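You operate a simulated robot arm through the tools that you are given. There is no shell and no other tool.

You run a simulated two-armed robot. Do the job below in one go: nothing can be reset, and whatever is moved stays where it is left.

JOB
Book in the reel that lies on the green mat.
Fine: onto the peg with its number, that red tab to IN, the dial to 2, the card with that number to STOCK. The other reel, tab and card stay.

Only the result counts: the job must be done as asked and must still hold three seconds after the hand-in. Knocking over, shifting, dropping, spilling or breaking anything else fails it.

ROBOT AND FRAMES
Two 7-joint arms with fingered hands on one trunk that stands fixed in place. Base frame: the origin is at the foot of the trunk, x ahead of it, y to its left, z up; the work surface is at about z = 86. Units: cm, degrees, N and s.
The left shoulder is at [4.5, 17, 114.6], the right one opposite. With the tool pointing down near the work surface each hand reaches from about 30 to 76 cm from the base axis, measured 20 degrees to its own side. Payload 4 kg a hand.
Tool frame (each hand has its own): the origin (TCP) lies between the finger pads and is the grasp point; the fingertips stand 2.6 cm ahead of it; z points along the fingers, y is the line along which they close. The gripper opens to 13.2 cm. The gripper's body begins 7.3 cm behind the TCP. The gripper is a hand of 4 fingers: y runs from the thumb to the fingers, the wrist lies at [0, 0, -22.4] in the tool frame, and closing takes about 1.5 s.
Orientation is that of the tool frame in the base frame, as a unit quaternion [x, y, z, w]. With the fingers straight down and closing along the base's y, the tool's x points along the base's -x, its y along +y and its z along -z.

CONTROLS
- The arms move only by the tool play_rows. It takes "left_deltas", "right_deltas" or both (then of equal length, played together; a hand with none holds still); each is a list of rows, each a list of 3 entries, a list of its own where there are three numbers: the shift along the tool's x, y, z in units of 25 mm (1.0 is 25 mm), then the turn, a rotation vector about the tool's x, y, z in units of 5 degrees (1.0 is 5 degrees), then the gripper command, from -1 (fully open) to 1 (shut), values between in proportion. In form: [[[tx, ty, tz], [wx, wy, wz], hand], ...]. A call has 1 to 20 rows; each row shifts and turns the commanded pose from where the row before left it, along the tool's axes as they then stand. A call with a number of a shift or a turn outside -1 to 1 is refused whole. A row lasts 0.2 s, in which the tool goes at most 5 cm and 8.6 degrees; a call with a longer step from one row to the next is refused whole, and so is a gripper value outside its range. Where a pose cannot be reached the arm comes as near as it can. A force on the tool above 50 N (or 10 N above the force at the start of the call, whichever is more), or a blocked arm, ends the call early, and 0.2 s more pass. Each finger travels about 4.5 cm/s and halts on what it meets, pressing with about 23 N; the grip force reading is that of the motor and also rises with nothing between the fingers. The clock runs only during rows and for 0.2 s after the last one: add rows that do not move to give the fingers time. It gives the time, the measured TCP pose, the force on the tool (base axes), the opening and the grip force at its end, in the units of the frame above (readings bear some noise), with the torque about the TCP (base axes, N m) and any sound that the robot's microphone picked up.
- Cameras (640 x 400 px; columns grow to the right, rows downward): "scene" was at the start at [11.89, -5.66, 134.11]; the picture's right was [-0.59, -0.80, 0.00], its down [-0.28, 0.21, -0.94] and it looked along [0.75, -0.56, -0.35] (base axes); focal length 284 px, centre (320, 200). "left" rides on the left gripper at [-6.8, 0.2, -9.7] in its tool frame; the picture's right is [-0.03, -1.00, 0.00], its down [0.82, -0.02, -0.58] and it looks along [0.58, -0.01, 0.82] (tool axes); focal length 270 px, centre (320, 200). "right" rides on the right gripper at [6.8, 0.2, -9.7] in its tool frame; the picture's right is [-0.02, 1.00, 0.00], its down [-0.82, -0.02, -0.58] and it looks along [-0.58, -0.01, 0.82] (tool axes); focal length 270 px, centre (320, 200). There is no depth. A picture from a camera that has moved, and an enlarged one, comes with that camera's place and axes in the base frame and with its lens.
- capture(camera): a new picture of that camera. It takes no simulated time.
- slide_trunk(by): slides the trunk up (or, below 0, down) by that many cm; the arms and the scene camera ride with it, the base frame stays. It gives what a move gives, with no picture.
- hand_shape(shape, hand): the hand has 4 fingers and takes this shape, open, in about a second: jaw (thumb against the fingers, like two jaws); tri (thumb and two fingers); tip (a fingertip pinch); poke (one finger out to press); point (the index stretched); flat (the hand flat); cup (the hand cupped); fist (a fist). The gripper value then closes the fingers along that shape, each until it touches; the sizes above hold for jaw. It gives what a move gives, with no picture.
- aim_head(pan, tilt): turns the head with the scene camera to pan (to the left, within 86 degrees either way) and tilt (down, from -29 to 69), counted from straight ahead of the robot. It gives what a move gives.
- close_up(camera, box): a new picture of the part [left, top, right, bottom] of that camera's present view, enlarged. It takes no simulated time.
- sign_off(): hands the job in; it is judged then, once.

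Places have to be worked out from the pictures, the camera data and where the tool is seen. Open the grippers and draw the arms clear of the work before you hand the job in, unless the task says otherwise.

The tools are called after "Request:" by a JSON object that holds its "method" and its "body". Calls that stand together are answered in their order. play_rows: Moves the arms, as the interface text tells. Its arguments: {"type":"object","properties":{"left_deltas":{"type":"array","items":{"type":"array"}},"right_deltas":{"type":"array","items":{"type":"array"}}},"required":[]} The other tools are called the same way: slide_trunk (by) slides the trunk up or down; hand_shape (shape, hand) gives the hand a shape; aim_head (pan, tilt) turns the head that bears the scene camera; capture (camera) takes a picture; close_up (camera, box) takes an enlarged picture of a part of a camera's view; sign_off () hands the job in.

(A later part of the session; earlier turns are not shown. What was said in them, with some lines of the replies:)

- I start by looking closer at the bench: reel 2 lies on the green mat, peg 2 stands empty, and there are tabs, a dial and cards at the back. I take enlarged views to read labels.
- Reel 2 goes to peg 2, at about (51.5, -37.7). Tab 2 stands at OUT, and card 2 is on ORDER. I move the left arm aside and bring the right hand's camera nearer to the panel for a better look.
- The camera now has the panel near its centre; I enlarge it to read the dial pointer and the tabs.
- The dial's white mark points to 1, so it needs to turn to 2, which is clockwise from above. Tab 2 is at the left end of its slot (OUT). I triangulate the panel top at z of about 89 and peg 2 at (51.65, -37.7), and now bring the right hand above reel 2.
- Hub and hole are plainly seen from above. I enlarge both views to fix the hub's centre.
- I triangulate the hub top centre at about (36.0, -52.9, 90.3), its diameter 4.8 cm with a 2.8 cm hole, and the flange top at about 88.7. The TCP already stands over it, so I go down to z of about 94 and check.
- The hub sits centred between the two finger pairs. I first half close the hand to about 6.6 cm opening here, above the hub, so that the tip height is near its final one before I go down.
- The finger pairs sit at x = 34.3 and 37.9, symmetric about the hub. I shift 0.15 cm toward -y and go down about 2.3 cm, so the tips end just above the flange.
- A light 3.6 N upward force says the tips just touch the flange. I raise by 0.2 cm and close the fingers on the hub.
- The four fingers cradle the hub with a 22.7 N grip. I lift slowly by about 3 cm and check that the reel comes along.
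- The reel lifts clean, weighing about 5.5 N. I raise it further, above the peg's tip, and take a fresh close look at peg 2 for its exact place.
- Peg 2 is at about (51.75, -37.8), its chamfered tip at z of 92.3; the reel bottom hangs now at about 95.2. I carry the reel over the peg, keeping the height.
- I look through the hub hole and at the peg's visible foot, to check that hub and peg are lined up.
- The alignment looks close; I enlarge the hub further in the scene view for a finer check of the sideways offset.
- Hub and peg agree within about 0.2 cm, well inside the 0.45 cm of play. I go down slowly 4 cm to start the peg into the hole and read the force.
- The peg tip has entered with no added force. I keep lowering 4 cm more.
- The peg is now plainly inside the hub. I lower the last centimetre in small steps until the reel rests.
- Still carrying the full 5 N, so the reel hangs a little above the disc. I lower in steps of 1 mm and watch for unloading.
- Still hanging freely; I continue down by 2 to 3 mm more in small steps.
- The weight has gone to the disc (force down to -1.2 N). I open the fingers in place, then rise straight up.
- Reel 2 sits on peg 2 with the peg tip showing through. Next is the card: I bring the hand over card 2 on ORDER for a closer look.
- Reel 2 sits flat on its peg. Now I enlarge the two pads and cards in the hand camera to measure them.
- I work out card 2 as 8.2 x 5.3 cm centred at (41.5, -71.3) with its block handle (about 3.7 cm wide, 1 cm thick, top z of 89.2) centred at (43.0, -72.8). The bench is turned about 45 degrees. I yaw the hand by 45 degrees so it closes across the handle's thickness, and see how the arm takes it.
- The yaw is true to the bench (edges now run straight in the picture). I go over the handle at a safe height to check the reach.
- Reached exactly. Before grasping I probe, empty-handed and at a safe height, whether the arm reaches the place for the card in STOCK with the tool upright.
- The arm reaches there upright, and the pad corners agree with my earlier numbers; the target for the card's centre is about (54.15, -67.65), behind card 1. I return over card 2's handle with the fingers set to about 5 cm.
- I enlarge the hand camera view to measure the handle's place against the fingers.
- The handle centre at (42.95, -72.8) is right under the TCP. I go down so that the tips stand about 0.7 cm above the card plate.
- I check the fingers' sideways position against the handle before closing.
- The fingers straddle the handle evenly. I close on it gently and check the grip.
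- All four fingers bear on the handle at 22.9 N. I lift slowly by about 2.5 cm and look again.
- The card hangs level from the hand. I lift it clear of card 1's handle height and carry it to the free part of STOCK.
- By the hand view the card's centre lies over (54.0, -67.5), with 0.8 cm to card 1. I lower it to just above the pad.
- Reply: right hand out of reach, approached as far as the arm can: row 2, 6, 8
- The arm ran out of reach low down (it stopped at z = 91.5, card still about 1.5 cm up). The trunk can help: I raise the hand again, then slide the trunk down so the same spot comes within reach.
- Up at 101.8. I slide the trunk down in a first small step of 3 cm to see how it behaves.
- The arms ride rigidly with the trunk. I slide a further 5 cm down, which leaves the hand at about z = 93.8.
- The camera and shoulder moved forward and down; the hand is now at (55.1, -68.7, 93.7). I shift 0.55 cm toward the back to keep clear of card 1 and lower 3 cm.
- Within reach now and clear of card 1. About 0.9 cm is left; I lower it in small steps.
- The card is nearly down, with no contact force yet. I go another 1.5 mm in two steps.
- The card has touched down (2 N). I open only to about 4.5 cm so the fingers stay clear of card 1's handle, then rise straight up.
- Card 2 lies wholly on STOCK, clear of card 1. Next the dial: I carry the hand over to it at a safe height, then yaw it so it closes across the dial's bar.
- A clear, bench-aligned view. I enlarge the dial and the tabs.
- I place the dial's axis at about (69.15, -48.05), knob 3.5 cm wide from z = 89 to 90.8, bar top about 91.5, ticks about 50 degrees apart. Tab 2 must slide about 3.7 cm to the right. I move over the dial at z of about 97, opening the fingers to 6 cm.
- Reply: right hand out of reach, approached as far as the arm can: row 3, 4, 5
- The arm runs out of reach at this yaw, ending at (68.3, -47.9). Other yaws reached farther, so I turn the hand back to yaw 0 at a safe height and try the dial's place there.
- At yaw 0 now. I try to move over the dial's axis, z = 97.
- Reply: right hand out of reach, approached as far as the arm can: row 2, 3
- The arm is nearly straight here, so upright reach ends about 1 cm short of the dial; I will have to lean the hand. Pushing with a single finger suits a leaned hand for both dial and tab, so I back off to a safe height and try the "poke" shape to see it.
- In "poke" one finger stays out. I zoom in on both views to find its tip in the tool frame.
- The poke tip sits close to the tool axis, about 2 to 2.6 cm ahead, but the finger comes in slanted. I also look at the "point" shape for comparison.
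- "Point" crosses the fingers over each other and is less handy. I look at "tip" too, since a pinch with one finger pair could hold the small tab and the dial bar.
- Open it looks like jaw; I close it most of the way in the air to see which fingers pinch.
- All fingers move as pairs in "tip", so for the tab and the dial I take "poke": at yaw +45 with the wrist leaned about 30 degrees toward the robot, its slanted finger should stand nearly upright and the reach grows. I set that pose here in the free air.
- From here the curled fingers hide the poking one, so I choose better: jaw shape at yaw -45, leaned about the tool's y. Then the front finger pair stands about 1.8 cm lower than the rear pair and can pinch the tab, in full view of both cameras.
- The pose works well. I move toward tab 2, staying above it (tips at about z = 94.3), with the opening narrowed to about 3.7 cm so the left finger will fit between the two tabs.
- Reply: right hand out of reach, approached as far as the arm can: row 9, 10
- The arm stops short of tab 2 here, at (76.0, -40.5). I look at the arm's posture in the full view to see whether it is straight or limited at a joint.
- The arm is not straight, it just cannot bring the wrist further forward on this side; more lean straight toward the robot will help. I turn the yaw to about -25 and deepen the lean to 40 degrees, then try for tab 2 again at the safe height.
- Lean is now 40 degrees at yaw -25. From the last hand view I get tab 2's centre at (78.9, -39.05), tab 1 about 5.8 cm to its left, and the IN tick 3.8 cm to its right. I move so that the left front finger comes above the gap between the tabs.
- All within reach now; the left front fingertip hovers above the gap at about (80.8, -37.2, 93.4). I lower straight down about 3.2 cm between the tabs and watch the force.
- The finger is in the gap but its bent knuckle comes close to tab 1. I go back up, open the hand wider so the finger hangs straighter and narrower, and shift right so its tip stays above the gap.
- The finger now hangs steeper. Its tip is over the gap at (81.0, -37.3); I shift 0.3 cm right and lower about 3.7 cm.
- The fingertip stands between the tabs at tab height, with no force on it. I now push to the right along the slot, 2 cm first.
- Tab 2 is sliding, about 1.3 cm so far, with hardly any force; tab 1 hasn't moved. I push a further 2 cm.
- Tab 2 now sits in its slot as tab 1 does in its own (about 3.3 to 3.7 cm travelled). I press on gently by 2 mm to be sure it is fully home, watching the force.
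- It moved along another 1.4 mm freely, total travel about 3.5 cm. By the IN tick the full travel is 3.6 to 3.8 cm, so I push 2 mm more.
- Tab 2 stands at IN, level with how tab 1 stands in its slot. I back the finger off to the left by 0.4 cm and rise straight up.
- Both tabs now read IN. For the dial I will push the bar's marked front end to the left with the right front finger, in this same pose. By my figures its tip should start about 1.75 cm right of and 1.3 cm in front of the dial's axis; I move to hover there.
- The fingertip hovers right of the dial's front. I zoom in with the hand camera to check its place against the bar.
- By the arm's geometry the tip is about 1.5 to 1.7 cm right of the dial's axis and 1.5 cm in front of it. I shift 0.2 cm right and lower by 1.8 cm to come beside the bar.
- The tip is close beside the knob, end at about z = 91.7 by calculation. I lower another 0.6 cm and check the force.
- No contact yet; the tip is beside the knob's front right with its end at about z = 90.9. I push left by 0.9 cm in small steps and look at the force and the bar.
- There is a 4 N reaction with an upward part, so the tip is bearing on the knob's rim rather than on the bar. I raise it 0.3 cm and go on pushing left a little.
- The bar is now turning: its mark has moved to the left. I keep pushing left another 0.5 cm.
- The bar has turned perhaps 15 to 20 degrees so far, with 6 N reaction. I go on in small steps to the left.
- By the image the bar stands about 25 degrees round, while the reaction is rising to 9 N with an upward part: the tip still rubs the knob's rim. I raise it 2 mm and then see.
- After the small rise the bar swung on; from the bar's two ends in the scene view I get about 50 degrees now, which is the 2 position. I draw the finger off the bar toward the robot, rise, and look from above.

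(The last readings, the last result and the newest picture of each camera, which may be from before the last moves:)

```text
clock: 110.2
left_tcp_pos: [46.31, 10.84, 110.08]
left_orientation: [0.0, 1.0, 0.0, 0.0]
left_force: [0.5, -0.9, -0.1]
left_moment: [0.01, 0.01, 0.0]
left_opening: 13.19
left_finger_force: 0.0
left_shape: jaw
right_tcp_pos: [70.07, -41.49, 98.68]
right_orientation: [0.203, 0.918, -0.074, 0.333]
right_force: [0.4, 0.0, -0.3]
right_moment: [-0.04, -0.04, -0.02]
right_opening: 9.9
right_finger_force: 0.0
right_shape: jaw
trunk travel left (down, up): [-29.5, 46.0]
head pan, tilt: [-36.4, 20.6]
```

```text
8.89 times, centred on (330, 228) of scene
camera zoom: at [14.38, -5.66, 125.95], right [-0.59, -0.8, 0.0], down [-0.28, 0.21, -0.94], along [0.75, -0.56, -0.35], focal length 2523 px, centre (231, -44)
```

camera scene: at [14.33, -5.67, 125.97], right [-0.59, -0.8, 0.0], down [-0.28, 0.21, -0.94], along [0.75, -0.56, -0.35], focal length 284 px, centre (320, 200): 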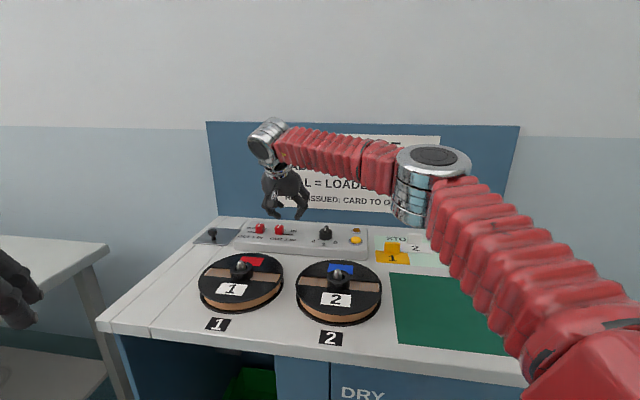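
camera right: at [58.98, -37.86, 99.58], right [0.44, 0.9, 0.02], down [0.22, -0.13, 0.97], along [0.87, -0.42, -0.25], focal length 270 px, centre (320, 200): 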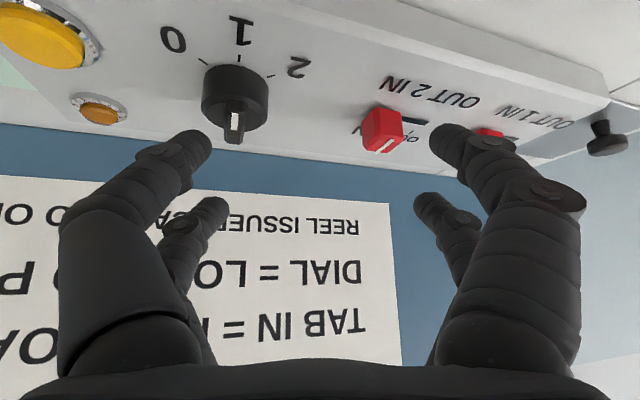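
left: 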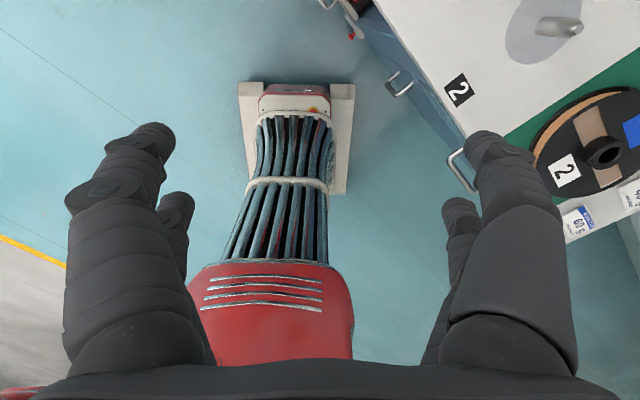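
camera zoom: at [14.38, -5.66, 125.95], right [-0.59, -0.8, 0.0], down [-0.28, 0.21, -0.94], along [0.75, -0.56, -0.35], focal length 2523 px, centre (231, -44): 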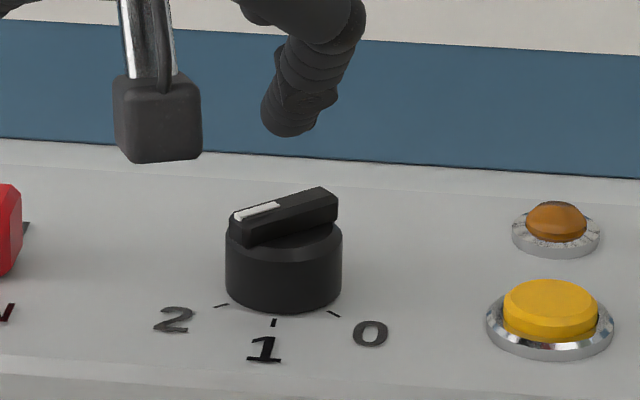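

The bar now points to the front left, near 2. I zoom in to measure the angle against the tick of 2.

Request:
{"method": "close_up", "body": {"camera": "scene", "box": [312, 220, 348, 246]}}

Request:
{"method": "close_up", "body": {"camera": "right", "box": [170, 10, 290, 100]}}

```text
15.38 times, centred on (330, 233) of scene
camera zoom: at [14.38, -5.66, 125.95], right [-0.59, -0.8, 0.0], down [-0.28, 0.21, -0.94], along [0.75, -0.56, -0.35], focal length 4366 px, centre (166, -308)
```

zoom: 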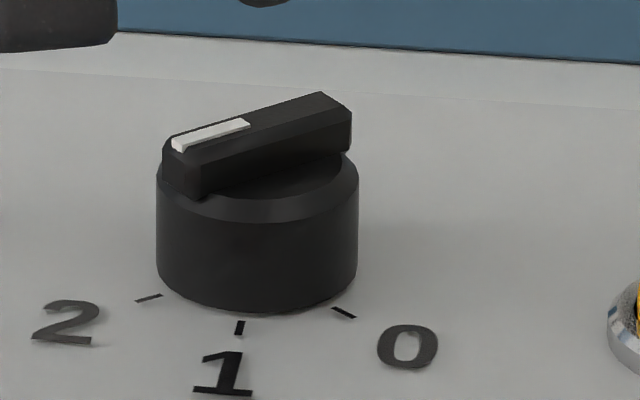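

```text
4.44 times, centred on (230, 55) of right
camera zoom: at [59.63, -36.53, 101.68], right [0.44, 0.9, 0.02], down [0.22, -0.13, 0.97], along [0.87, -0.42, -0.25], focal length 1201 px, centre (720, 844)
```

zoom: 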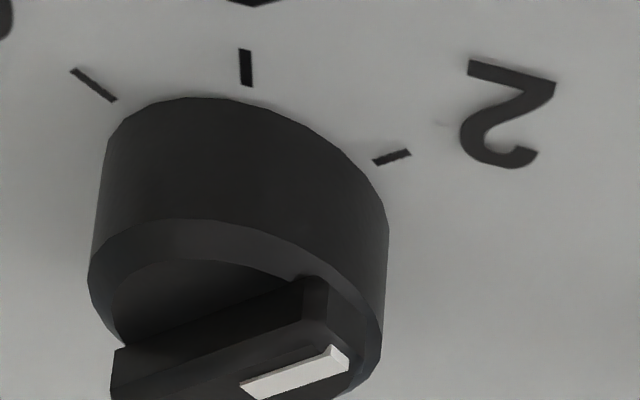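

Both views put the bar at 47 to 52 degrees, against 50 for the tick of 2, so the dial reads 2. I now raise the hand, draw it back toward the robot and open it.

Request:
{"method": "play_rows", "body": {"right_deltas": [[[-0.257, 0, -0.306], [0, 0, 0], -0.5], [[-0.4, 0, -0.5], [0, 0, 0], -0.5], [[-0.5, 0, -0.6], [0, 0, 0], -0.5], [[-0.5, 0, -0.6], [0, 0, 0], -0.5], [[-0.5, 0, -0.6], [0, 0, 0], -0.5], [[0.2, 0, -0.7], [0, 0.5, 0], -0.7], [[0.2, 0, -0.7], [0, 1, 0], -1], [[0.2, 0, -0.7], [0, 1, 0], -1], [[0.2, 0, -0.6], [0, 1, 0], -1], [[0.3, 0, -0.4], [0, 1, 0], -1], [[0.4, 0, -0.3], [0, 1, 0], -1], [[0.5, 0, -0.2], [0, 1, 0], -1], [[0.5, 0, -0.1], [0, 1, 0], -1], [[0.5, 0, 0], [0, 0.5, 0], -1]]}}

Request:
{"method": "capture", "body": {"camera": "scene"}}

Request:
{"method": "capture", "body": {"camera": "right"}}

```text
clock: 113.2
left_tcp_pos: [46.4, 10.9, 110.13]
left_orientation: [0.001, 1.0, 0.0, -0.001]
left_force: [0.2, 0.3, 0.5]
left_moment: [0.01, 0.01, 0.0]
left_opening: 13.18
left_finger_force: 0.0
left_shape: jaw
right_tcp_pos: [59.39, -36.56, 112.81]
right_orientation: [0.217, 0.976, 0.0, 0.0]
right_force: [0.2, -0.2, 0.6]
right_moment: [0.02, 0.0, 0.0]
right_opening: 13.2
right_finger_force: 0.1
right_shape: jaw
trunk travel left (down, up): [-29.5, 46.0]
head pan, tilt: [-36.4, 20.6]
```

```text
taken
camera scene: at [14.32, -5.65, 125.97], right [-0.59, -0.8, 0.0], down [-0.28, 0.21, -0.94], along [0.75, -0.56, -0.35], focal length 284 px, centre (320, 200)
```

scene: 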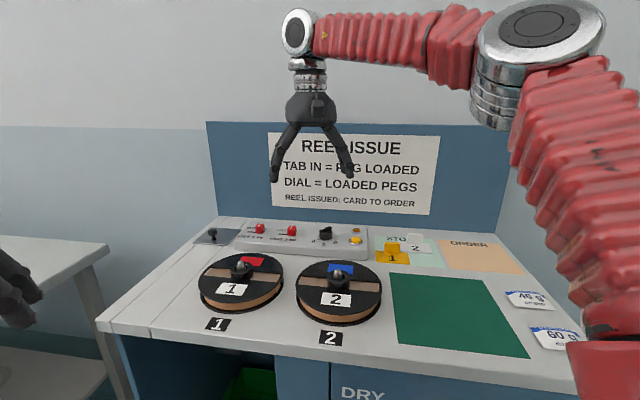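

```text
taken
camera right: at [53.15, -33.57, 122.54], right [0.45, 0.9, 0.0], down [0.73, -0.36, 0.58], along [0.52, -0.26, -0.82], focal length 270 px, centre (320, 200)
```

right: 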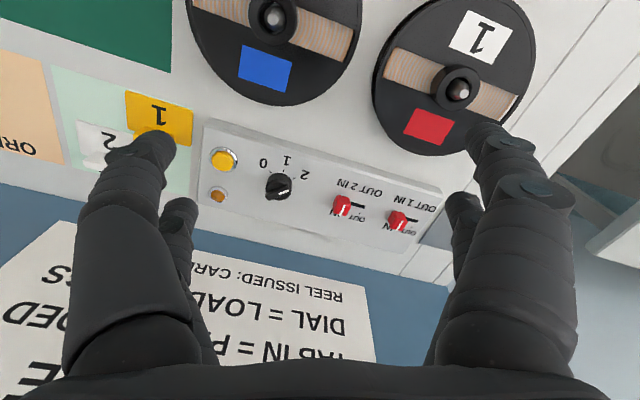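

The arm is clear. I check the end state closely: dial, tabs, reels and cards.

Request:
{"method": "close_up", "body": {"camera": "right", "box": [200, 130, 320, 220]}}

Request:
{"method": "close_up", "body": {"camera": "right", "box": [310, 160, 450, 250]}}

Request:
{"method": "close_up", "body": {"camera": "scene", "box": [190, 205, 390, 345]}}

Request:
{"method": "close_up", "body": {"camera": "scene", "box": [360, 215, 600, 365]}}

```text
4.44 times, centred on (260, 175) of right
camera zoom: at [53.15, -33.57, 122.54], right [0.45, 0.9, 0.0], down [0.73, -0.36, 0.58], along [0.52, -0.26, -0.82], focal length 1201 px, centre (587, 311)
```

zoom: 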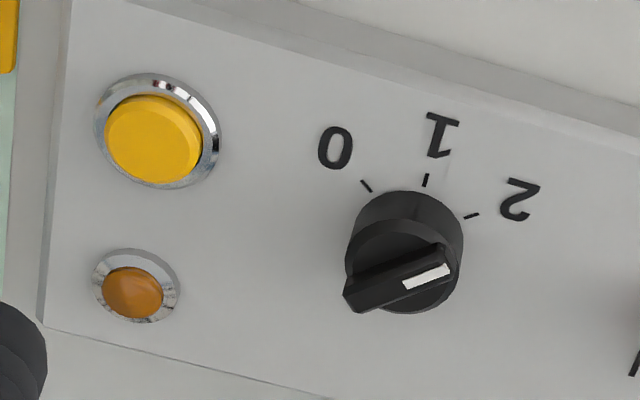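

```text
4.44 times, centred on (380, 205) of right
camera zoom: at [53.15, -33.57, 122.54], right [0.45, 0.9, 0.0], down [0.73, -0.36, 0.58], along [0.52, -0.26, -0.82], focal length 1201 px, centre (53, 178)
```

zoom: 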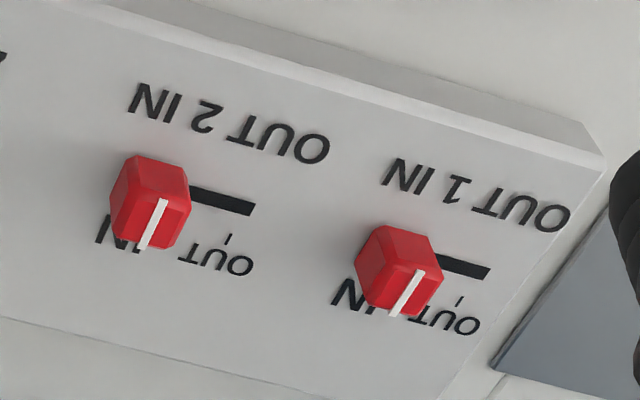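

```text
2.86 times, centred on (290, 275) of scene
camera zoom: at [14.32, -5.65, 125.97], right [-0.59, -0.8, 0.0], down [-0.28, 0.21, -0.94], along [0.75, -0.56, -0.35], focal length 811 px, centre (406, -14)
```

zoom: 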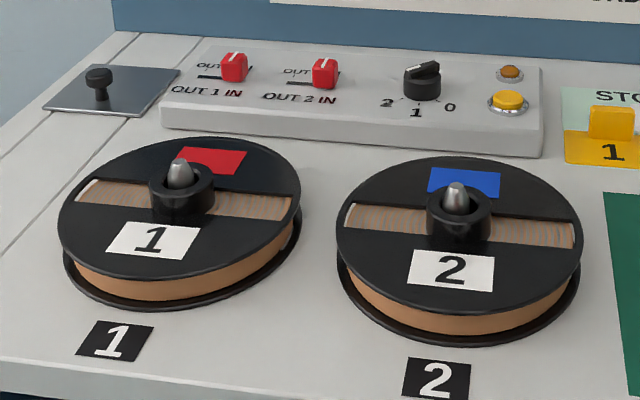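

```text
2.67 times, centred on (480, 290) of scene
camera zoom: at [14.32, -5.65, 125.97], right [-0.59, -0.8, 0.0], down [-0.28, 0.21, -0.94], along [0.75, -0.56, -0.35], focal length 757 px, centre (-107, -40)
```

zoom: 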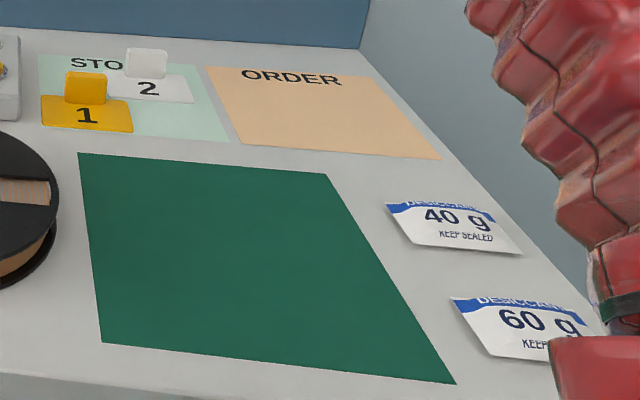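

All is as wanted: the dial measures 50.5 degrees (at 2), tab 2 is 3.46 cm from its OUT tick as tab 1 is 3.32 cm from its own, reel 2 is on peg 2, and card 2 is on STOCK. I raise the trunk back up, which lifts both arms away from the bench.

Request:
{"method": "slide_trunk", "body": {"by": 8}}

Request:
{"method": "play_rows", "body": {"right_deltas": [[[0.3, -0.2, -0.1], [0, 0, 0], -1], [[0.5, -0.4, -0.1], [0, 0, 0], -1], [[0.5, -0.4, -0.1], [0, 0, 0], -1], [[0.5, -0.4, -0.1], [0, 0, 0], -1], [[0.5, -0.4, -0.1], [0, 0, 0], -1], [[0.5, -0.4, -0.1], [0, 0, 0], -1], [[0.5, -0.4, -0.1], [0, 0, 0], -1], [[0.5, -0.4, -0.1], [0, 0, 0], -1], [[0.5, -0.4, -0.1], [0, 0, 0], -1], [[0.5, -0.4, -0.1], [0, 0, 0], -1], [[0, 0, 0], [0, 0, 0], -1]]}}

Request:
{"method": "capture", "body": {"camera": "scene"}}

Request:
{"method": "capture", "body": {"camera": "right"}}

```text
clock: 114.3
left_tcp_pos: [46.3, 10.85, 117.98]
left_orientation: [0.0, 1.0, -0.001, -0.002]
left_force: [-0.1, -0.7, -0.2]
left_moment: [0.06, -0.02, 0.01]
left_opening: 13.2
left_finger_force: 0.1
left_shape: jaw
right_tcp_pos: [59.62, -36.62, 120.71]
right_orientation: [0.218, 0.976, -0.001, -0.001]
right_force: [0.8, -0.1, -0.2]
right_moment: [0.0, 0.03, -0.01]
right_opening: 13.22
right_finger_force: 0.1
right_shape: jaw
trunk travel left (down, up): [-37.5, 38.0]
head pan, tilt: [-36.4, 20.6]
```

```text
clock: 116.7
left_tcp_pos: [46.34, 10.79, 118.08]
left_orientation: [0.0, 1.0, 0.0, -0.001]
left_force: [0.4, -0.5, 0.4]
left_moment: [-0.03, 0.01, -0.02]
left_opening: 13.17
left_finger_force: 0.1
left_shape: jaw
right_tcp_pos: [44.55, -40.06, 123.29]
right_orientation: [0.217, 0.976, 0.0, 0.0]
right_force: [0.8, -0.1, -0.1]
right_moment: [-0.02, 0.04, -0.01]
right_opening: 13.2
right_finger_force: 0.0
right_shape: jaw
trunk travel left (down, up): [-37.5, 38.0]
head pan, tilt: [-36.4, 20.6]
```

```text
taken
camera scene: at [11.95, -5.66, 134.1], right [-0.59, -0.8, 0.0], down [-0.28, 0.21, -0.94], along [0.75, -0.56, -0.35], focal length 284 px, centre (320, 200)
```

scene: 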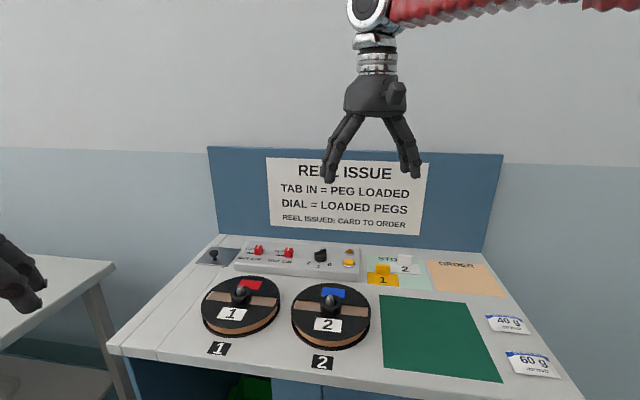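

```text
taken
camera right: at [38.36, -37.06, 132.94], right [0.45, 0.89, 0.0], down [0.73, -0.36, 0.58], along [0.52, -0.26, -0.82], focal length 270 px, centre (320, 200)
```

right: 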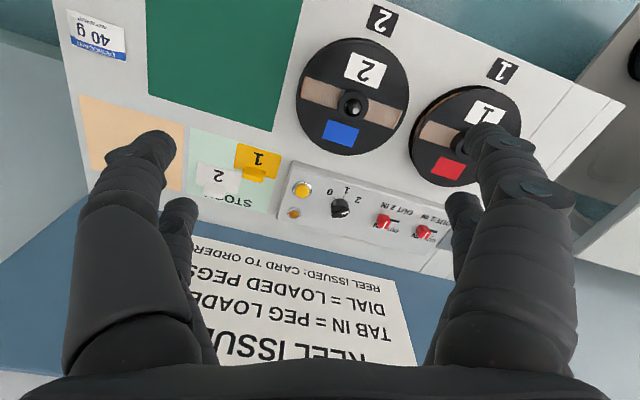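

Both hands are open and clear. The packets, reel 1, tab 1 and card 1 all stand where they were at the start. Reel 2, tab 2, the dial and card 2 are where the job wants them, so I hand it in.

Request:
{"method": "sign_off", "body": {}}

```text
The job is handed in.
```

Reel 2 is booked in and the job is handed in; I don't have the judge's result.

- **Reel:** reel 2 sits flat on peg 2, with the peg tip showing through the hub.
- **Tab:** red tab 2 is at IN. It sits 3.5 cm from its OUT mark; tab 1, also at IN, is 3.3 cm from its own.
- **Dial:** the pointer is at 2, within a few degrees of the tick.
- **Card:** card 2 lies wholly on STOCK, behind card 1 with a small gap.

In the last pictures, reel 1, tab 1, card 1 and the two desiccant packets looked the same as at the start. Both hands were open and clear of the bench at hand-in.
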